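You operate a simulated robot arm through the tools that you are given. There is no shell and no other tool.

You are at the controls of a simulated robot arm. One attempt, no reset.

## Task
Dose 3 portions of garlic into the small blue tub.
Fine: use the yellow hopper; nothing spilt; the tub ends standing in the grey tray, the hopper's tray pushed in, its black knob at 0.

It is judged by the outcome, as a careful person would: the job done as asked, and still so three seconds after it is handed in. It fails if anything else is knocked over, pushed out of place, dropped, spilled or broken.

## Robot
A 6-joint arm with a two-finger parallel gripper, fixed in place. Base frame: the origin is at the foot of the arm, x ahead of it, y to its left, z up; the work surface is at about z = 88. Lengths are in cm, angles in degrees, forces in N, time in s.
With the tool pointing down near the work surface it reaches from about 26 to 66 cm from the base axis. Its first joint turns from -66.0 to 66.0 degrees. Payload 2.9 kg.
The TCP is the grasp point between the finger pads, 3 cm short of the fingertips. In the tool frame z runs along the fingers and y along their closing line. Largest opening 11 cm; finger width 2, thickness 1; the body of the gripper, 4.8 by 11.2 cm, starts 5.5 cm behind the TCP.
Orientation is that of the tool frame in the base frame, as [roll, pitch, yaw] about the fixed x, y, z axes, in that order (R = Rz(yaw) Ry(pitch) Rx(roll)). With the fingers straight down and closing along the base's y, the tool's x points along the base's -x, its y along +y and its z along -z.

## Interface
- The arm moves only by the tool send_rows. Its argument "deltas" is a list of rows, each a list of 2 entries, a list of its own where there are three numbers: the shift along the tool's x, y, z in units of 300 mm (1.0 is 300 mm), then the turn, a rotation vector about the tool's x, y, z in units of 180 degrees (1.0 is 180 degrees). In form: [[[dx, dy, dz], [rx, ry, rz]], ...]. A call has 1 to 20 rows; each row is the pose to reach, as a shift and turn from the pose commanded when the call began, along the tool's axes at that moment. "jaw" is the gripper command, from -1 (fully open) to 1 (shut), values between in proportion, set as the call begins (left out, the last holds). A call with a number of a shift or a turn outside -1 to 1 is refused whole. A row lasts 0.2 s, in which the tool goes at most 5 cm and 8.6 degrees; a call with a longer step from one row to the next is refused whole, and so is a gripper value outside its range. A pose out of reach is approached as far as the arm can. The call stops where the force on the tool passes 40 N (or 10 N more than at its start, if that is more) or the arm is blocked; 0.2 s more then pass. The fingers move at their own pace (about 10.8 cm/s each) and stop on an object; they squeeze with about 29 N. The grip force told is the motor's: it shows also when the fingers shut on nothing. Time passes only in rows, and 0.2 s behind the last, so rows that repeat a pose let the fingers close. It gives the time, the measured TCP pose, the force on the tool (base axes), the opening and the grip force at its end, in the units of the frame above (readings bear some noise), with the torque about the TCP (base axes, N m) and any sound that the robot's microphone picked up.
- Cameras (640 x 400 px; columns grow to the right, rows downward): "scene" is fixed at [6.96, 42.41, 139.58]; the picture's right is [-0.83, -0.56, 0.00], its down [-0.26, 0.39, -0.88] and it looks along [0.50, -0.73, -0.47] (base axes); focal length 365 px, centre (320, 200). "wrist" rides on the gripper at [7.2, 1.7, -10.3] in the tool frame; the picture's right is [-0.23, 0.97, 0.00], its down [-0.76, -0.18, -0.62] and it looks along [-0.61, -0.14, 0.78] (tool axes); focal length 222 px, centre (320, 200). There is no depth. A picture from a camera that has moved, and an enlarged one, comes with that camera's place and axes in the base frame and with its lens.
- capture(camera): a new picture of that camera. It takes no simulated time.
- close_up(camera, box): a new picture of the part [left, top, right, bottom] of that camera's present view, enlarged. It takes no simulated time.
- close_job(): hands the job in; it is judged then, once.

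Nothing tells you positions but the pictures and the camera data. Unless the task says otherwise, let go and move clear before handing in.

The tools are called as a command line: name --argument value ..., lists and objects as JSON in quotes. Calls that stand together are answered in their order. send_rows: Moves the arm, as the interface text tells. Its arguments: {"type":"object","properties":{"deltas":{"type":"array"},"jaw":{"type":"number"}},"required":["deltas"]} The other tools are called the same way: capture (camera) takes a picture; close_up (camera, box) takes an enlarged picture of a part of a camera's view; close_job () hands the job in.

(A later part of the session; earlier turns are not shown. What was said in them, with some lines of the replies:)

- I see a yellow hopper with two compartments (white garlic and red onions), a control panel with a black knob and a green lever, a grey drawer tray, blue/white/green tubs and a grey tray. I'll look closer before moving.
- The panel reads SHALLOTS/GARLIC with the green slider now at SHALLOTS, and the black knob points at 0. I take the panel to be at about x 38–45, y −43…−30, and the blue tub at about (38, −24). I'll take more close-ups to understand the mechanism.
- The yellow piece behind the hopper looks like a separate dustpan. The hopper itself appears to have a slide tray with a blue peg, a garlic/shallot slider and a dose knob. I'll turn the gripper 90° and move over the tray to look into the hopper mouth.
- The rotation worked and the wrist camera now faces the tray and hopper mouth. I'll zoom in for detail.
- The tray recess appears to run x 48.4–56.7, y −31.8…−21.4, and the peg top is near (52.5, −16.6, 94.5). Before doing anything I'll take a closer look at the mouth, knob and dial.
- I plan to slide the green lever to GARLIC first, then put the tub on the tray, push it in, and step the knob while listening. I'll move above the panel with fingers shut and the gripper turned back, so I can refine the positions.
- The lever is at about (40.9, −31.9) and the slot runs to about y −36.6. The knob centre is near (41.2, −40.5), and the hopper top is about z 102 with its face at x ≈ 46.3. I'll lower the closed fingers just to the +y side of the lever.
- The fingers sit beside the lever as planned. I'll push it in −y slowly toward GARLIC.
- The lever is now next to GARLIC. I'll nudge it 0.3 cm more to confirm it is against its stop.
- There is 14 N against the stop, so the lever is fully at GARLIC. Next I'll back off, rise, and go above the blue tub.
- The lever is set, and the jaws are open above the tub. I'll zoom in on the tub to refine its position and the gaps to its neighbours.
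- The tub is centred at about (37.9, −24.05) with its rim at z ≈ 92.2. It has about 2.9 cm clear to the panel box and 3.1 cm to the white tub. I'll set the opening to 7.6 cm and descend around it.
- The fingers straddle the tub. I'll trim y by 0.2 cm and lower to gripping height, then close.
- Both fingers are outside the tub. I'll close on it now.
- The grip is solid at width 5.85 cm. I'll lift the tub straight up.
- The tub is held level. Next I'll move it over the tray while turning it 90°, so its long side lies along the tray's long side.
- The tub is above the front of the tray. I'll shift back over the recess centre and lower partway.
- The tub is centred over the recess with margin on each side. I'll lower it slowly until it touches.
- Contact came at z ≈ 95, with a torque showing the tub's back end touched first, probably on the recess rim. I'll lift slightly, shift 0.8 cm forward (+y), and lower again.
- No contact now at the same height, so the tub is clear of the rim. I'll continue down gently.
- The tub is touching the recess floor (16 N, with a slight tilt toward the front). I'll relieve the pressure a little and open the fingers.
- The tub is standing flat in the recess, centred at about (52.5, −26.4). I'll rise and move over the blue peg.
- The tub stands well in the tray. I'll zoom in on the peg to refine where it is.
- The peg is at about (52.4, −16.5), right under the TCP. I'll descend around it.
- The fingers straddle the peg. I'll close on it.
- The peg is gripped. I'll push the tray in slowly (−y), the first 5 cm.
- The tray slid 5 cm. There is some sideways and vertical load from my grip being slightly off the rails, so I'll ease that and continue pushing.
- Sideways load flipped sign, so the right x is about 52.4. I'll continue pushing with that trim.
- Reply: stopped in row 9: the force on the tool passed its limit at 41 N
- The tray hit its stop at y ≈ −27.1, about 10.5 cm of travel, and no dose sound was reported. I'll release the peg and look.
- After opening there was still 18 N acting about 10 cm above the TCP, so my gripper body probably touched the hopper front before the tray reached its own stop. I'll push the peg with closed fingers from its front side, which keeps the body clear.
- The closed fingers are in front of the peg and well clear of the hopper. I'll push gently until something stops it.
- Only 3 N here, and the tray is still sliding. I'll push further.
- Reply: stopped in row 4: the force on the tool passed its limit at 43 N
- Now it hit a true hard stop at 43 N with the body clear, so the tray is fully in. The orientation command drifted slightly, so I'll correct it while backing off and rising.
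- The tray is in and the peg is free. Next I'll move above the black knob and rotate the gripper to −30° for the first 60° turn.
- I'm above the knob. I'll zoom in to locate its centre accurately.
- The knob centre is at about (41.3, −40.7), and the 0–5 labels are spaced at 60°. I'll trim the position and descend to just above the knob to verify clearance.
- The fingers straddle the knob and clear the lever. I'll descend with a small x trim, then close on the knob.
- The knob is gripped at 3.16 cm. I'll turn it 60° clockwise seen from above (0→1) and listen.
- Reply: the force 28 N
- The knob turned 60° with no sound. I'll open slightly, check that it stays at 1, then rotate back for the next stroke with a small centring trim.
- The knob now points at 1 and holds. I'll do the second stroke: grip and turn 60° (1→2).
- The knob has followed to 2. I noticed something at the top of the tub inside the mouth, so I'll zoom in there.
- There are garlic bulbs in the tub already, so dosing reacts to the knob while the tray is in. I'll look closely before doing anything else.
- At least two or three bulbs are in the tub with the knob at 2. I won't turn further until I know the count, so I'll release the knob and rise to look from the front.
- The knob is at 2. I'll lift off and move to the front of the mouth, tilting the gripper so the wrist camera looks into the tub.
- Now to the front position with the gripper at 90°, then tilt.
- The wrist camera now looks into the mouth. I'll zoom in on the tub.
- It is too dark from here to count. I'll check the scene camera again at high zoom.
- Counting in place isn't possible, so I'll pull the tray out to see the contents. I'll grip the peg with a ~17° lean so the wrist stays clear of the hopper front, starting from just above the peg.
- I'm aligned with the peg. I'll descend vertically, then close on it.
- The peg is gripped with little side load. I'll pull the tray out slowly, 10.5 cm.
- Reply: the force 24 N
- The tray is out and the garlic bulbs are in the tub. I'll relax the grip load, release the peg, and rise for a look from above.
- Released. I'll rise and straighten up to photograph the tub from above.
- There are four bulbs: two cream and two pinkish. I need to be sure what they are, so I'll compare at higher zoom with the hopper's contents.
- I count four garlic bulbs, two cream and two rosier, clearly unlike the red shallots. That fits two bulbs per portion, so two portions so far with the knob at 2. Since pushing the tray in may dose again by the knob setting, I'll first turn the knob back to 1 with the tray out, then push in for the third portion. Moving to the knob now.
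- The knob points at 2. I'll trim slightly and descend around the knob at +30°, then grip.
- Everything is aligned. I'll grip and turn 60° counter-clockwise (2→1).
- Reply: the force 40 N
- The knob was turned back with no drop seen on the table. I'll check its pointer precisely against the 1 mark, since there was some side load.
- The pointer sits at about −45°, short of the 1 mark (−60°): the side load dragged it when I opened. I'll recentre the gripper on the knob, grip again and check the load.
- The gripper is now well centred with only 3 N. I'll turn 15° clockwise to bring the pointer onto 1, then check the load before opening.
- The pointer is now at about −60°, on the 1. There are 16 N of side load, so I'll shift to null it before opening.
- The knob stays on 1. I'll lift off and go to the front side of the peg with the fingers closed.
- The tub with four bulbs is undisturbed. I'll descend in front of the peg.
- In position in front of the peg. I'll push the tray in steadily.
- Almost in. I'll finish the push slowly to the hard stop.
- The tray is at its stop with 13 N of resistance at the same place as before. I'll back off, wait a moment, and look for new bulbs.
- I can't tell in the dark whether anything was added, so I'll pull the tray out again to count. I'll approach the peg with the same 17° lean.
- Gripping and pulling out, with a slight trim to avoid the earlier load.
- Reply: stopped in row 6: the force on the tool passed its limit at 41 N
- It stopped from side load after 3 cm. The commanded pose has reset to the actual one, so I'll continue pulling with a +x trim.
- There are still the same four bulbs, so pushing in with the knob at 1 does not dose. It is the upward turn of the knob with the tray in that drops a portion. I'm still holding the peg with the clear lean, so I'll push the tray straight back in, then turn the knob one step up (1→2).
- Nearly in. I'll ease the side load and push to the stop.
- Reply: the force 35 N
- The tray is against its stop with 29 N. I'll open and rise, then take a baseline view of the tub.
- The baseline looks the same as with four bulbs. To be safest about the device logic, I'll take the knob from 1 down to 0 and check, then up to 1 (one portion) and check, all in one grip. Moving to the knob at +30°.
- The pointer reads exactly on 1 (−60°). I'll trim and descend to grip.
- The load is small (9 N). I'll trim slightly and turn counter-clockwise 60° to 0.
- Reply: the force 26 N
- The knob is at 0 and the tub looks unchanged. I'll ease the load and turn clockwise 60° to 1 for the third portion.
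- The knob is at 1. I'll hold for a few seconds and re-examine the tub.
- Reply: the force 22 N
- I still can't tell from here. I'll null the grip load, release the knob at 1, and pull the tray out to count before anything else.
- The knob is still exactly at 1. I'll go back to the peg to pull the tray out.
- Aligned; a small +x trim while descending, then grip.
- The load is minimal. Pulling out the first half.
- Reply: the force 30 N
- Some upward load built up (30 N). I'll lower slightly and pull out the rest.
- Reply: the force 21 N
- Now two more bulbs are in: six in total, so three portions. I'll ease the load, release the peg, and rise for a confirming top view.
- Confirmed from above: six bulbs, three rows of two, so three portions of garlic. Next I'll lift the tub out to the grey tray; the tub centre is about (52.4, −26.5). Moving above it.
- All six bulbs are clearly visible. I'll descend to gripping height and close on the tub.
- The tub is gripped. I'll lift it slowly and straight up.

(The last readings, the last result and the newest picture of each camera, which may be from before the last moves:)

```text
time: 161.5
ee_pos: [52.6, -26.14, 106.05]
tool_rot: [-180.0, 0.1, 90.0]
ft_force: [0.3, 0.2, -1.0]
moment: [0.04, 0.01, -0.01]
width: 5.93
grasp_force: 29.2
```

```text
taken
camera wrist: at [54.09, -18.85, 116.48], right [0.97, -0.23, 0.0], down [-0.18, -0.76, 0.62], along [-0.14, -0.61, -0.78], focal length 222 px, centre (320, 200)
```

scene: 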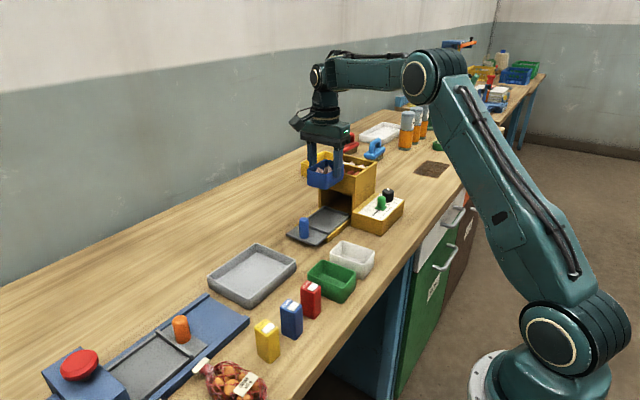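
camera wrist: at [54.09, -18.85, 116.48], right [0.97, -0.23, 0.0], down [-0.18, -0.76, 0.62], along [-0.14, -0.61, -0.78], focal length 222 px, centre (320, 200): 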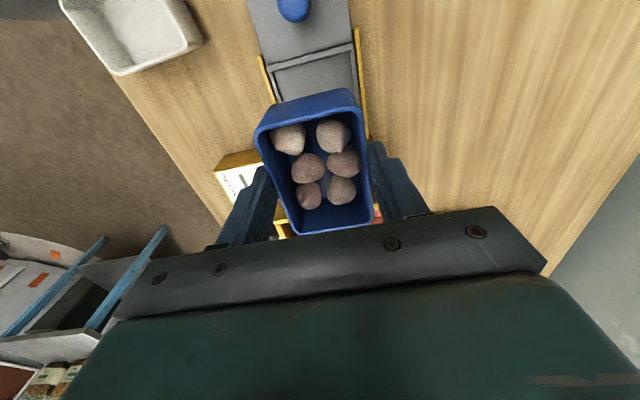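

The tub with six bulbs is up and level. I'll carry it smoothly over to the grey tray, whose centre is about (52.2, 0.5).

send_rows --deltas '[[[0.015, 0, 0], [0, 0, 0]], [[0.045, -0.001, 0], [0, 0, 0]], [[0.09, -0.001, 0], [0, 0, 0]], [[0.145, -0.002, 0], [0, 0, 0]], [[0.205, -0.003, 0], [0, 0, 0]], [[0.27, -0.003, 0], [0, 0, 0]], [[0.335, -0.004, 0], [0, 0, 0]], [[0.4, -0.005, 0], [0, 0, 0]], [[0.465, -0.005, 0], [0, 0, 0]], [[0.53, -0.006, 0], [0, 0, 0]], [[0.595, -0.007, 0], [0, 0, 0]], [[0.66, -0.007, 0], [0, 0, 0]], [[0.72, -0.008, 0], [0, 0, 0]], [[0.775, -0.009, 0], [0, 0, 0]], [[0.82, -0.01, 0], [0, 0, 0]], [[0.855, -0.01, 0], [0, 0, 0]], [[0.877, -0.01, 0], [0, 0, 0]], [[0.887, -0.01, 0], [0, 0, 0]], [[0.887, -0.01, 0], [0, 0, 0]]]' --jaw 1

capture --camera "scene"

capture --camera "wrist"

```text
time: 165.5
ee_pos: [51.99, 0.53, 105.94]
tool_rot: [179.9, 0.1, 90.1]
ft_force: [0.4, 0.0, -1.4]
moment: [0.07, 0.04, -0.02]
width: 5.92
grasp_force: 29.1
```

```text
taken
```

scene: 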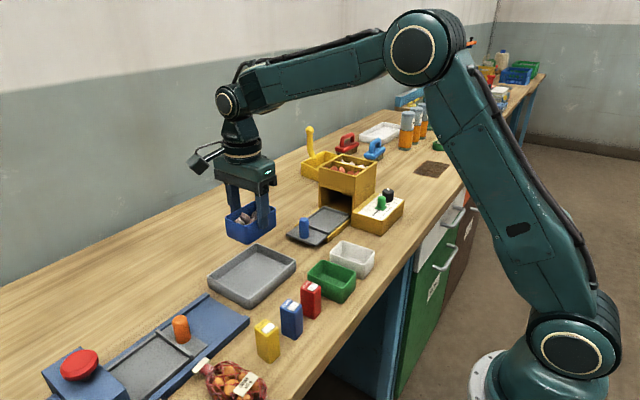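

```text
taken
camera wrist: at [53.62, 7.83, 116.32], right [0.97, -0.23, 0.0], down [-0.18, -0.76, 0.62], along [-0.14, -0.61, -0.78], focal length 222 px, centre (320, 200)
```

wrist: 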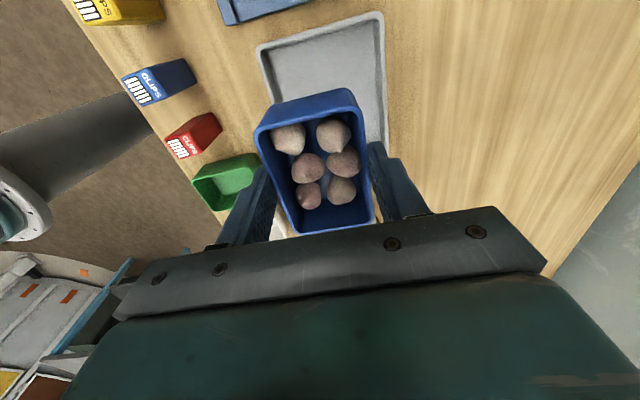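

The tub is over the grey tray. From both cameras the tray's centre is near (53.2, −0.3), so I'll adjust and lower most of the way.

send_rows --deltas '[[[-0.008, 0.02, 0], [0, 0, 0]], [[-0.0167, 0.04, 0.02], [0, 0, 0]], [[-0.0167, 0.04, 0.06], [0, 0, 0]], [[-0.0167, 0.04, 0.11], [0, 0, 0]], [[-0.0167, 0.04, 0.16], [0, 0, 0]], [[-0.0167, 0.04, 0.21], [0, 0, 0]], [[-0.0167, 0.04, 0.26], [0, 0, 0]], [[-0.0167, 0.04, 0.305], [0, 0, 0]], [[-0.0167, 0.04, 0.335], [0, 0, 0]], [[-0.0167, 0.04, 0.345], [0, 0, 0]], [[-0.0167, 0.04, 0.345], [0, 0, 0]]]' --jaw 1

close_up --camera "scene" --box '[190, 190, 330, 320]'

capture --camera "wrist"

```text
time: 167.9
ee_pos: [53.38, -0.01, 95.55]
tool_rot: [179.8, 0.1, 90.1]
ft_force: [0.5, 0.2, -1.5]
moment: [0.03, 0.04, 0.02]
width: 5.92
grasp_force: 28.9
```

```text
3.08 times, centred on (260, 255) of scene
camera zoom: at [6.96, 42.41, 139.58], right [-0.83, -0.56, 0.0], down [-0.26, 0.39, -0.88], along [0.5, -0.73, -0.47], focal length 1122 px, centre (505, 31)
```

zoom: 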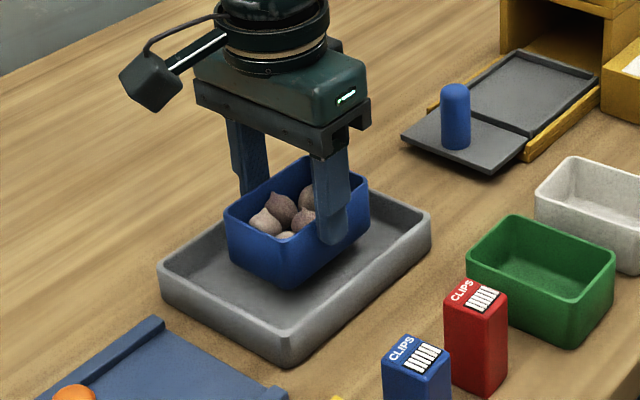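

```text
taken
camera wrist: at [54.91, 7.23, 105.89], right [0.97, -0.23, 0.0], down [-0.18, -0.76, 0.62], along [-0.14, -0.61, -0.78], focal length 222 px, centre (320, 200)
```

wrist: 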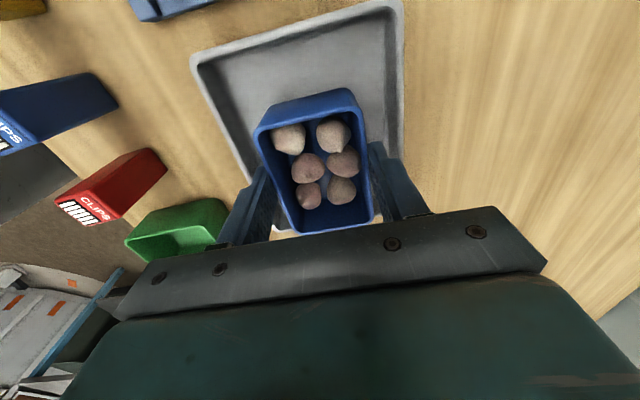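

The tub is well inside the tray. I'll lower gently until contact.

send_rows --deltas '[[[0, 0, 0.0067], [0, 0, 0]], [[0, 0, 0.0133], [0, 0, 0]], [[0, 0, 0.02], [0, 0, 0]], [[0, 0, 0.0267], [0, 0, 0]], [[0, 0, 0.0317], [0, 0, 0]], [[0, 0, 0.0367], [0, 0, 0]], [[0, 0, 0.0367], [0, 0, 0]]]' --jaw 1

```text
time: 169.5
ee_pos: [53.44, -0.03, 94.4]
tool_rot: [179.9, 0.0, 90.1]
ft_force: [-0.2, -0.7, -1.6]
moment: [0.02, 0.01, 0.01]
width: 5.92
grasp_force: 28.9
```

send_rows --deltas '[[[0, 0, 0.0033], [0, 0, 0]], [[0, 0, 0.0067], [0, 0, 0]], [[0, 0, 0.01], [0, 0, 0]], [[0, 0, 0.0117], [0, 0, 0]], [[0, 0, 0.0117], [0, 0, 0]]]' --jaw 1

close_up --camera "scene" --box '[220, 225, 300, 305]'

```text
time: 170.7
ee_pos: [53.36, -0.11, 94.09]
tool_rot: [180.0, 0.2, 90.1]
ft_force: [0.8, 0.4, -2.0]
moment: [0.02, 0.02, 0.01]
width: 5.92
grasp_force: 29.0
```

```text
5.00 times, centred on (260, 265) of scene
camera zoom: at [6.96, 42.41, 139.58], right [-0.83, -0.56, 0.0], down [-0.26, 0.39, -0.88], along [0.5, -0.73, -0.47], focal length 1823 px, centre (620, -125)
```

zoom: 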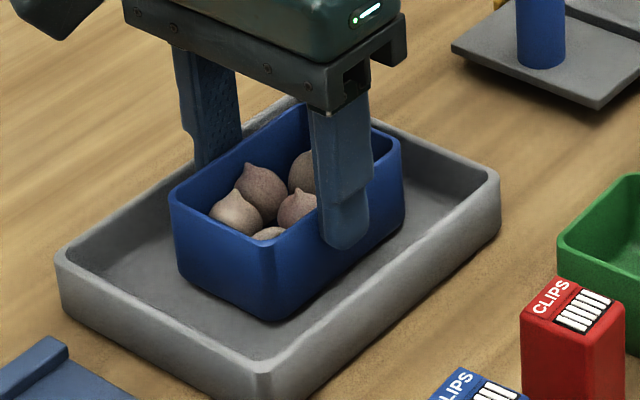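

send_rows --deltas '[[[0, 0, 0.0027], [0, 0, 0]], [[0, 0, 0.0053], [0, 0, 0]], [[0, 0, 0.008], [0, 0, 0]], [[0, 0, 0.01], [0, 0, 0]], [[0, 0, 0.01], [0, 0, 0]]]' --jaw 1

```text
time: 171.9
ee_pos: [53.4, 0.03, 93.88]
tool_rot: [179.7, 0.1, 90.1]
ft_force: [1.4, -1.2, 8.7]
moment: [-0.1, 0.21, 0.03]
width: 5.94
grasp_force: 29.2
```

Contact at 9 N and level. I'll release the tub.

send_rows --deltas '[[[0, 0, 0], [0, 0, 0]], [[0, 0, 0], [0, 0, 0]], [[0, 0, 0], [0, 0, 0]]]' --jaw -0.27

close_up --camera "scene" --box '[220, 225, 300, 305]'

```text
time: 172.7
ee_pos: [53.33, 0.01, 93.72]
tool_rot: [179.8, 0.1, 90.2]
ft_force: [-0.4, 1.0, -0.3]
moment: [-0.01, 0.02, -0.05]
width: 6.97
grasp_force: 0.1
```

```text
5.00 times, centred on (260, 265) of scene
camera zoom: at [6.96, 42.41, 139.58], right [-0.83, -0.56, 0.0], down [-0.26, 0.39, -0.88], along [0.5, -0.73, -0.47], focal length 1823 px, centre (620, -125)
```

zoom: 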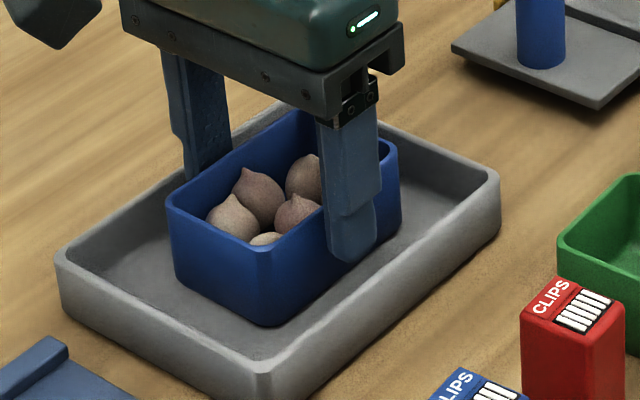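

The tub with all the garlic stands in the grey tray. I'll rise straight up and head back toward the knob to set it to 0, with the hopper's tray still out.

send_rows --deltas '[[[0, 0, -0.03], [0, 0, 0]], [[0, 0, -0.1], [0, 0, 0]], [[0, 0, -0.2], [0, 0, 0]], [[0, 0, -0.3], [0, 0, 0]], [[0, 0, -0.4], [0, 0, 0]], [[0, 0, -0.49], [0, 0, 0]], [[0, 0, -0.543], [0, 0, 0]], [[-0.05, 0, -0.543], [0, 0, 0]], [[-0.12, 0, -0.543], [0, 0, 0]], [[-0.2, 0, -0.543], [0, 0, 0]], [[-0.28, 0, -0.543], [0, 0, 0]], [[-0.36, 0, -0.543], [0, 0, 0]], [[-0.44, 0, -0.543], [0, 0, 0]], [[-0.52, 0, -0.543], [0, 0, 0]], [[-0.6, 0, -0.543], [0, 0, 0]], [[-0.667, 0, -0.543], [0, 0, 0]], [[-0.667, 0, -0.543], [0, 0, 0]]]' --jaw -0.27

send_rows --deltas '[[[-0.0575, -0.0333, 0], [0, 0, -0.0278]], [[-0.115, -0.0667, 0], [0, 0, -0.0556]], [[-0.1725, -0.1, 0], [0, 0, -0.0833]], [[-0.23, -0.1333, 0], [0, 0, -0.1111]], [[-0.2875, -0.1667, 0], [0, 0, -0.1389]], [[-0.345, -0.2, 0], [0, 0, -0.1667]], [[-0.4025, -0.2333, 0], [0, 0, -0.1944]], [[-0.46, -0.2667, 0], [0, 0, -0.2222]], [[-0.5175, -0.3, 0], [0, 0, -0.25]], [[-0.575, -0.3333, 0], [0, 0, -0.2778]], [[-0.6325, -0.3667, 0], [0, 0, -0.3056]], [[-0.69, -0.4, 0], [0, 0, -0.3333]], [[-0.69, -0.4, 0], [0, 0, -0.3333]]]' --jaw 0.2

close_up --camera "wrist" --box '[270, 50, 390, 150]'

capture --camera "scene"

```text
time: 176.3
ee_pos: [53.22, -19.99, 110.19]
tool_rot: [179.9, 0.0, 90.2]
ft_force: [-0.2, -0.5, -0.2]
moment: [0.02, 0.0, -0.01]
width: 7.0
grasp_force: 0.1
```

```text
time: 179.1
ee_pos: [41.37, -40.67, 110.24]
tool_rot: [-179.9, 0.2, 150.2]
ft_force: [0.5, 0.1, -0.2]
moment: [0.02, -0.01, 0.01]
width: 4.42
grasp_force: 0.1
```

```text
4.00 times, centred on (330, 100) of wrist
camera zoom: at [35.83, -35.66, 120.66], right [0.68, 0.73, 0.0], down [0.57, -0.53, 0.63], along [0.46, -0.43, -0.78], focal length 888 px, centre (280, 600)
```

zoom: 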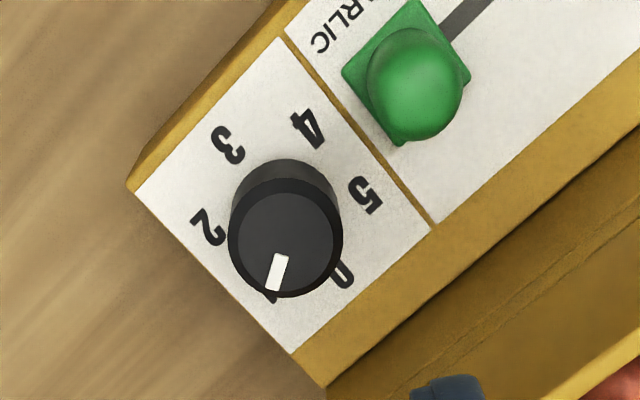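

```text
taken
```

scene: 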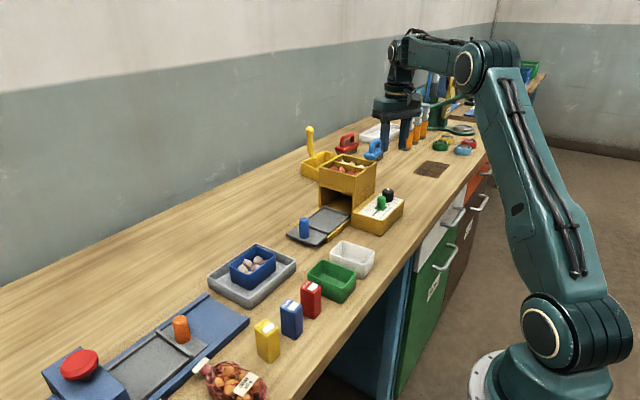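

The tub is in the grey tray and the knob is at 1. I'm centred over the knob and will descend and grip it.

send_rows --deltas '[[[0, 0, 0.08], [0, 0, 0]], [[0, 0, 0.17], [0, 0, 0]], [[0, 0, 0.26], [0, 0, 0]], [[0, 0, 0.34], [0, 0, 0]], [[0, 0, 0.39], [0, 0, 0]], [[0, 0, 0.4333], [0, 0, 0]], [[0, 0, 0.4333], [0, 0, 0]]]' --jaw 0.2

send_rows --deltas '[[[0, 0, 0], [0, 0, 0]], [[0, 0, 0], [0, 0, 0]], [[0, 0, 0], [0, 0, 0]]]' --jaw 1

close_up --camera "wrist" --box '[220, 60, 440, 240]'

```text
time: 180.7
ee_pos: [41.44, -40.86, 97.04]
tool_rot: [-179.8, 0.2, 150.2]
ft_force: [0.4, 0.3, 0.5]
moment: [0.01, 0.0, -0.01]
width: 4.39
grasp_force: 0.0
```

```text
time: 181.5
ee_pos: [41.5, -40.84, 97.18]
tool_rot: [180.0, 0.2, 150.3]
ft_force: [7.7, 12.0, -1.6]
moment: [0.26, -0.46, -0.03]
width: 3.15
grasp_force: 45.0
```

```text
2.22 times, centred on (330, 150) of wrist
camera zoom: at [36.04, -35.67, 107.42], right [0.68, 0.73, 0.0], down [0.57, -0.53, 0.62], along [0.46, -0.42, -0.78], focal length 494 px, centre (298, 311)
```

zoom: 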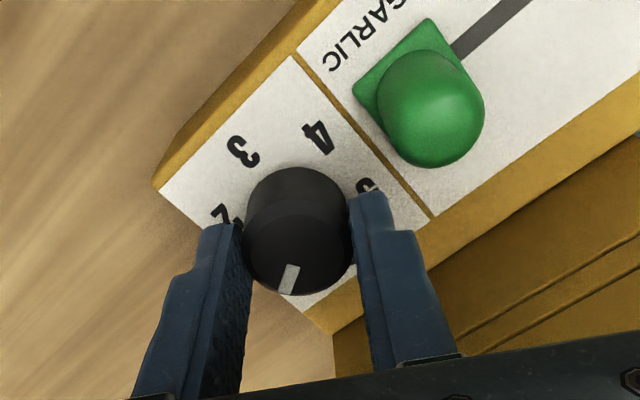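

Slight offset load (14 N). I'll trim it and turn 60° counter-clockwise to 0.

send_rows --deltas '[[[0, 0.0035, 0], [0, 0, -0.0417]], [[0, 0.0035, 0], [0, 0, -0.0833]], [[0, 0.0035, 0], [0, 0, -0.125]], [[0, 0.0035, 0], [0, 0, -0.1667]], [[0, 0.0035, 0], [0, 0, -0.2083]], [[0, 0.0035, 0], [0, 0, -0.25]], [[0, 0.0035, 0], [0, 0, -0.2917]], [[0, 0.0035, 0], [0, 0, -0.3333]], [[0, 0.0035, 0], [0, 0, -0.3333]]]' --jaw 1

close_up --camera "wrist" --box '[280, 110, 380, 195]'

```text
time: 183.5
ee_pos: [41.41, -40.68, 97.23]
tool_rot: [180.0, 0.0, -149.9]
ft_force: [11.6, 5.2, -24.0]
moment: [0.28, -0.51, 0.01]
width: 3.11
grasp_force: 44.5
```

```text
4.71 times, centred on (330, 152) of wrist
camera zoom: at [34.36, -42.88, 107.48], right [-0.29, 0.96, 0.0], down [0.75, 0.23, 0.62], along [0.59, 0.18, -0.78], focal length 1045 px, centre (273, 424)
```

zoom: 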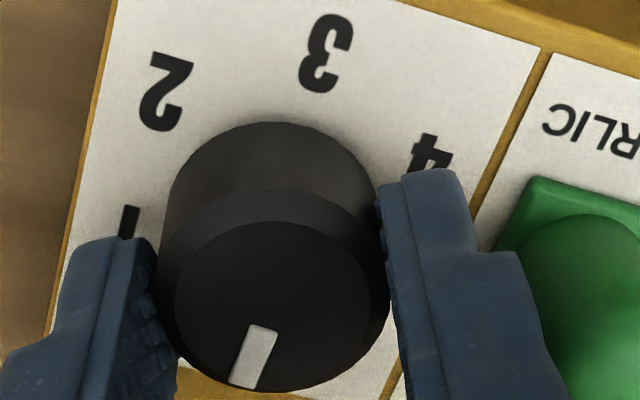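

The pointer is at 0 (about +0.6°). I'll null the load before opening so it doesn't drag.

send_rows --deltas '[[[-0.0033, -0.0003, 0.005], [0, 0, 0]], [[-0.0033, -0.0003, 0.005], [0, 0, 0]]]' --jaw 1

```text
time: 184.1
ee_pos: [41.51, -40.66, 97.05]
tool_rot: [-179.9, 0.1, -150.0]
ft_force: [4.4, 6.6, -12.6]
moment: [-0.01, 0.91, 0.01]
width: 3.14
grasp_force: 45.5
```

send_rows --deltas '[[[0, 0, 0], [0, 0, 0]], [[0, 0, 0], [0, 0, 0]]]' --jaw 0.2

close_up --camera "wrist" --box '[280, 110, 380, 195]'

send_rows --deltas '[[[0, 0, -0.05], [0, 0, 0]], [[0, 0, -0.13], [0, 0, 0]], [[0, 0, -0.22], [0, 0, 0]], [[0, 0, -0.31], [0, 0, 0]], [[0, 0, -0.43], [0, 0, 0]], [[0, 0, -0.43], [0, 0, 0]]]' --jaw 0.2

close_up --camera "wrist" --box '[280, 50, 380, 140]'

close_up --camera "scene" --box '[280, 150, 410, 260]'

```text
time: 184.7
ee_pos: [41.52, -40.62, 97.01]
tool_rot: [-179.8, 0.0, -149.9]
ft_force: [-0.5, -0.1, 0.0]
moment: [0.02, 0.01, -0.01]
width: 4.39
grasp_force: 0.1
```

```text
4.71 times, centred on (330, 152) of wrist
camera zoom: at [34.34, -42.85, 107.51], right [-0.29, 0.96, 0.0], down [0.75, 0.23, 0.62], along [0.6, 0.18, -0.78], focal length 1045 px, centre (273, 424)
```

zoom: 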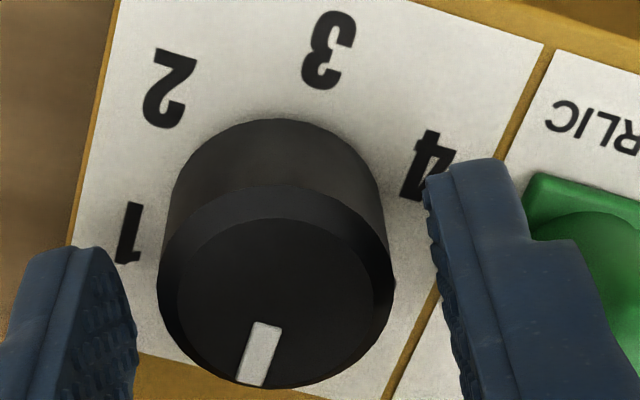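

```text
time: 186.1
ee_pos: [41.53, -40.77, 110.23]
tool_rot: [-179.9, 0.0, -149.9]
ft_force: [0.2, -0.1, 0.4]
moment: [-0.01, 0.01, -0.03]
width: 4.4
grasp_force: 0.0
```

```text
4.44 times, centred on (330, 95) of wrist
camera zoom: at [34.37, -43.04, 120.57], right [-0.29, 0.96, 0.0], down [0.75, 0.23, 0.62], along [0.6, 0.18, -0.78], focal length 987 px, centre (276, 667)
```

zoom: 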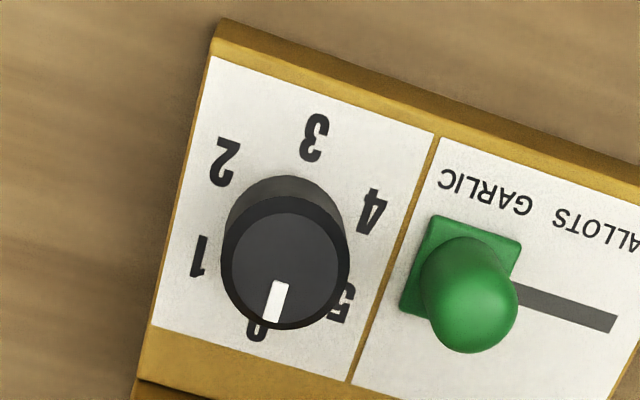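

```text
3.64 times, centred on (345, 205) of scene
camera zoom: at [6.96, 42.41, 139.58], right [-0.83, -0.56, 0.0], down [-0.26, 0.39, -0.88], along [0.5, -0.73, -0.47], focal length 1326 px, centre (229, 182)
```

zoom: 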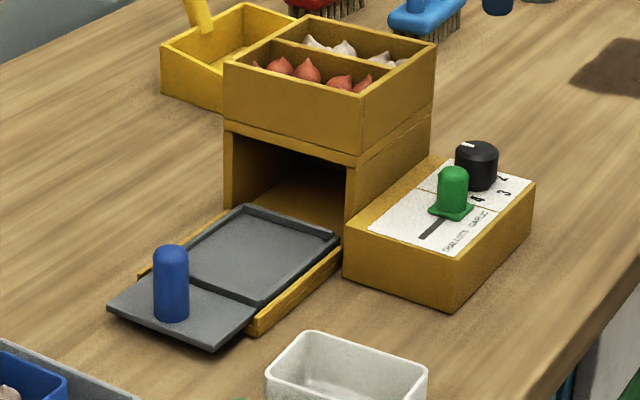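

The knob sits on 0 and nothing has spilt. Finally, I'll push the empty hopper tray in with closed fingers, so I'll move to the front of the peg.

send_rows --deltas '[[[-0.0484, 0.0378, 0], [0, 0, 0.0417]], [[-0.0968, 0.0755, 0], [0, 0, 0.0833]], [[-0.1451, 0.1133, 0], [0, 0, 0.125]], [[-0.1935, 0.151, 0], [0, 0, 0.1667]], [[-0.2419, 0.1888, 0], [0, 0, 0.2083]], [[-0.2903, 0.2265, 0], [0, 0, 0.25]], [[-0.3386, 0.2643, 0], [0, 0, 0.2917]], [[-0.387, 0.302, 0], [0, 0, 0.3333]], [[-0.4354, 0.3398, 0], [0, 0, 0.375]], [[-0.4838, 0.3775, 0], [0, 0, 0.4167]], [[-0.5321, 0.4153, 0], [0, 0, 0.4583]], [[-0.5805, 0.453, 0], [0, 0, 0.5]], [[-0.6289, 0.4908, 0], [0, 0, 0.5417]], [[-0.6773, 0.5285, 0], [0, 0, 0.5833]], [[-0.7256, 0.5663, 0], [0, 0, 0.625]], [[-0.774, 0.604, 0], [0, 0, 0.6667]], [[-0.774, 0.604, 0], [0, 0, 0.6667]]]' --jaw 1

close_up --camera "wrist" --box '[240, 60, 420, 230]'

```text
time: 189.7
ee_pos: [52.61, -13.48, 109.73]
tool_rot: [179.9, 0.1, 90.0]
ft_force: [0.0, -0.2, 0.1]
moment: [0.01, -0.01, -0.02]
width: 0.01
grasp_force: 29.1
```

```text
2.35 times, centred on (330, 145) of wrist
camera zoom: at [54.17, -6.17, 120.2], right [0.97, -0.23, 0.0], down [-0.18, -0.76, 0.62], along [-0.14, -0.61, -0.78], focal length 523 px, centre (296, 329)
```

zoom: 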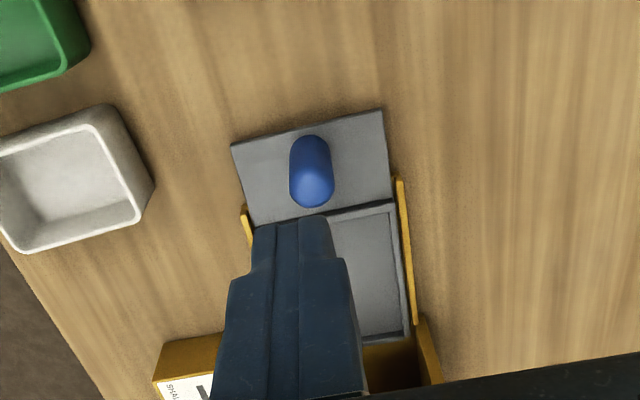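

I'll descend in front of the peg and then push.

send_rows --deltas '[[[0, 0, 0.1], [0, 0, 0]], [[0, 0, 0.2], [0, 0, 0]], [[0, 0, 0.3], [0, 0, 0]], [[0, 0, 0.4], [0, 0, 0]], [[0, 0, 0.48], [0, 0, 0]], [[0, 0, 0.546], [0, 0, 0]], [[0, 0, 0.546], [0, 0, 0]]]' --jaw 1

close_up --camera "scene" --box '[220, 150, 390, 290]'

```text
time: 191.3
ee_pos: [52.58, -13.22, 93.57]
tool_rot: [179.9, 0.1, 90.1]
ft_force: [1.1, 0.4, -0.2]
moment: [-0.01, 0.0, 0.0]
width: 0.02
grasp_force: 28.6
```

```text
2.86 times, centred on (305, 220) of scene
camera zoom: at [6.96, 42.41, 139.58], right [-0.83, -0.56, 0.0], down [-0.26, 0.39, -0.88], along [0.5, -0.73, -0.47], focal length 1042 px, centre (363, 143)
```

zoom: 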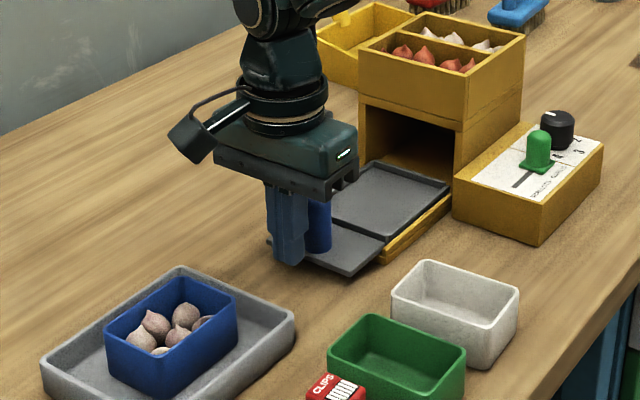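

The tub stands in the grey tray and the fingers are in front of the peg. I'll push the tray in steadily.

send_rows --deltas '[[[-0.02, 0, 0], [0, 0, 0]], [[-0.04, 0, 0], [0, 0, 0]], [[-0.055, 0, 0], [0, 0, 0]], [[-0.07, 0, 0], [0, 0, 0]], [[-0.087, 0, 0], [0, 0, 0]], [[-0.106, 0, 0], [0, 0, 0]], [[-0.126, 0, 0], [0, 0, 0]], [[-0.146, 0, 0], [0, 0, 0]], [[-0.166, 0, 0], [0, 0, 0]], [[-0.186, 0, 0], [0, 0, 0]], [[-0.206, 0, 0], [0, 0, 0]], [[-0.226, 0, 0], [0, 0, 0]], [[-0.246, 0, 0], [0, 0, 0]], [[-0.266, 0, 0], [0, 0, 0]], [[-0.286, 0, 0], [0, 0, 0]], [[-0.306, 0, 0], [0, 0, 0]], [[-0.326, 0, 0], [0, 0, 0]], [[-0.344, 0, 0], [0, 0, 0]], [[-0.36, 0, 0], [0, 0, 0]]]' --jaw 1

send_rows --deltas '[[[-0.01, 0, 0], [0, 0, 0]], [[-0.02, 0, 0], [0, 0, 0]], [[-0.027, 0, 0], [0, 0, 0]], [[-0.034, 0, 0], [0, 0, 0]], [[-0.04, 0, 0], [0, 0, 0]], [[-0.045, 0, 0], [0, 0, 0]], [[-0.05, 0, 0], [0, 0, 0]], [[-0.054, 0, 0], [0, 0, 0]]]' --jaw 1

close_up --camera "scene" --box '[280, 150, 400, 250]'

```text
time: 195.3
ee_pos: [52.55, -24.19, 93.8]
tool_rot: [180.0, 0.1, 90.1]
ft_force: [0.2, 0.8, 0.0]
moment: [0.02, 0.01, -0.01]
width: 0.0
grasp_force: 29.4
```

```text
time: 197.1
ee_pos: [52.54, -25.63, 93.63]
tool_rot: [-179.8, 0.0, 90.5]
ft_force: [-2.9, 18.1, 2.3]
moment: [-0.14, 0.01, -0.06]
width: 0.02
grasp_force: 29.3
```

```text
4.00 times, centred on (340, 200) of scene
camera zoom: at [6.95, 42.46, 139.56], right [-0.83, -0.56, 0.0], down [-0.26, 0.39, -0.88], along [0.5, -0.73, -0.47], focal length 1458 px, centre (240, 200)
```

zoom: 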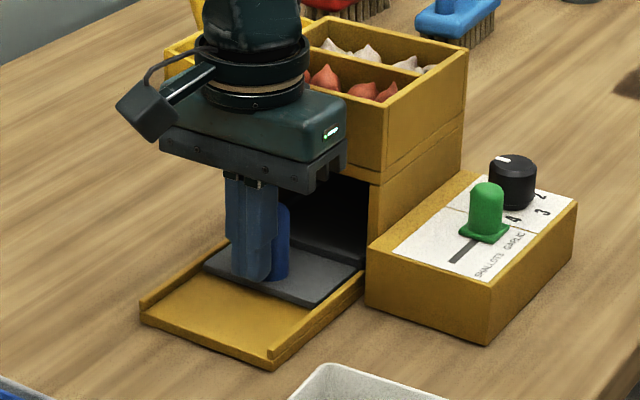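

The stop is reached at 18 N at the same position as before. One more small firm nudge, then I'll back off and rise clear.

send_rows --deltas '[[[-0.002, 0, 0], [0, 0, 0]], [[-0.004, 0, 0], [0, 0, 0]], [[-0.004, 0, 0], [0, 0, 0]]]' --jaw 1

send_rows --deltas '[[[0.02, 0, 0], [0, 0, 0]], [[0.05, 0, 0], [0, 0, 0]], [[0.07, 0, -0.08], [0, 0, 0]], [[0.08, 0, -0.18], [0, 0, 0]], [[0.08, 0, -0.3], [0, 0, 0]], [[0.08, 0, -0.42], [0, 0, 0]], [[0.08, 0, -0.54], [0, 0, 0]], [[0.08, 0, -0.66], [0, 0, 0]], [[0.08, 0, -0.75], [0, 0, 0]], [[0.08, 0, -0.75], [0, 0, 0]]]' --jaw 1

capture --camera "scene"

close_up --camera "scene" --box '[280, 150, 410, 250]'

close_up --camera "scene" --box '[200, 225, 310, 315]'

close_up --camera "wrist" --box '[180, 40, 440, 230]'

```text
time: 197.9
ee_pos: [52.68, -25.58, 93.58]
tool_rot: [179.9, 0.0, 90.5]
ft_force: [-6.8, 32.6, 3.5]
moment: [-0.23, -0.03, -0.15]
width: 0.01
grasp_force: 29.3
```

```text
time: 200.1
ee_pos: [52.34, -23.58, 115.83]
tool_rot: [179.9, 0.1, 90.2]
ft_force: [0.1, -0.1, -0.2]
moment: [0.01, -0.02, 0.0]
width: 0.02
grasp_force: 28.7
```

```text
taken
```

scene: 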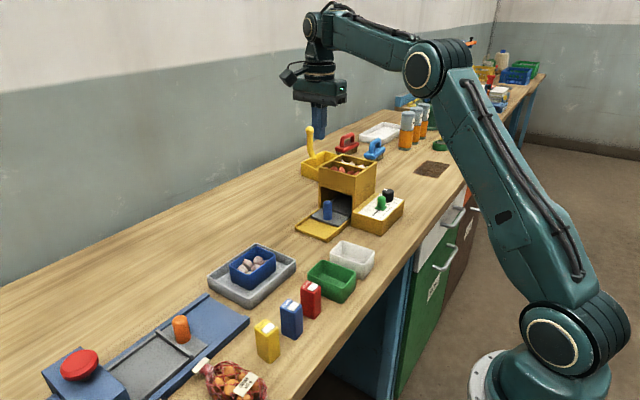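

```text
4.00 times, centred on (345, 200) of scene
camera zoom: at [6.96, 42.41, 139.58], right [-0.83, -0.56, 0.0], down [-0.26, 0.39, -0.88], along [0.5, -0.73, -0.47], focal length 1458 px, centre (220, 200)
```

zoom: 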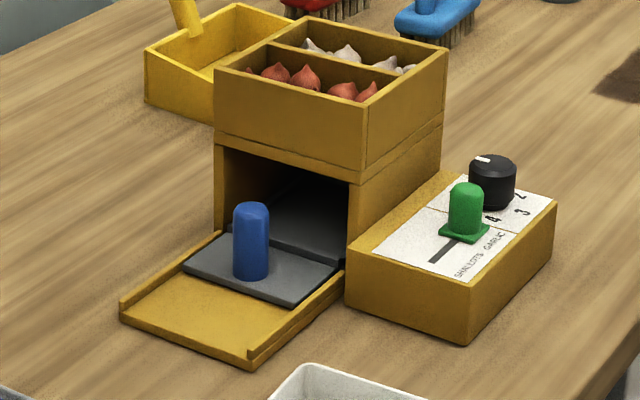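

```text
4.44 times, centred on (255, 270) of scene
camera zoom: at [6.96, 42.41, 139.58], right [-0.83, -0.56, 0.0], down [-0.26, 0.39, -0.88], along [0.5, -0.73, -0.47], focal length 1620 px, centre (609, -111)
```

zoom: 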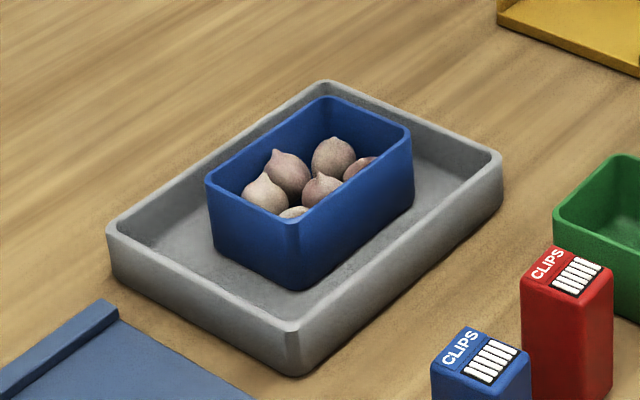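

```text
2.11 times, centred on (310, 135) of wrist
camera zoom: at [53.91, -16.32, 126.27], right [0.97, -0.23, 0.0], down [-0.18, -0.76, 0.62], along [-0.14, -0.61, -0.78], focal length 468 px, centre (341, 337)
```

zoom: 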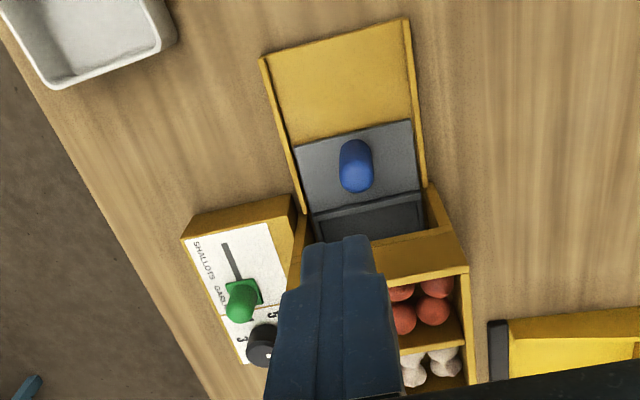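

Everything reads as finished. The blue tub with three portions (six bulbs) stands in the grey tray. The hopper tray is fully in and empty, the knob is on 0, nothing is spilt, and the arm is clear. One last look at the knob before handing in.

close_up --camera "scene" --box '[350, 180, 410, 225]'

```text
8.89 times, centred on (380, 202) of scene
camera zoom: at [6.96, 42.41, 139.58], right [-0.83, -0.56, 0.0], down [-0.26, 0.39, -0.88], along [0.5, -0.73, -0.47], focal length 3241 px, centre (-213, 178)
```

zoom: 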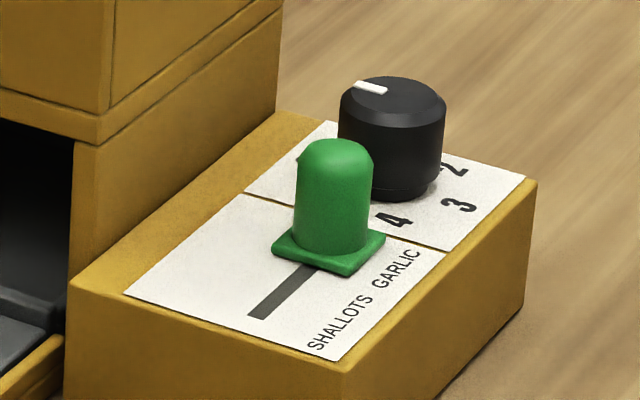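

The pointer looks the same as it did at the start, on 0, and everything is in its required place. I'm handing the job in.

close_job

```text
The job is handed in.
```

The job is handed in. The small blue tub holds six garlic bulbs, which I take to be 3 portions, and it stands in the grey tray. The hopper's tray is pushed in and empty, and the black knob is at 0. I saw nothing spilt or knocked over in the last pictures.

- **Portion size:** nothing on the hopper states how many bulbs make a portion. I counted two per portion. The first turns of the knob (0 to 1 to 2) gave four bulbs, and one more turn (0 to 1) gave two.
- **How it was dosed:** I never set the knob to 3. I dosed to 2, pulled the tray out to count, then added the third portion with a single 0 to 1 turn.
- **Bulb colours:** three of the bulbs are rosier than the others. I took them as garlic, since the shallots in the hopper are a much stronger red.
- **Contact with the hopper:** on the first push my gripper touched the hopper's front with about 18 N or more. It did not visibly move.
- **Selector:** the green lever is still at GARLIC; it started at SHALLOTS.
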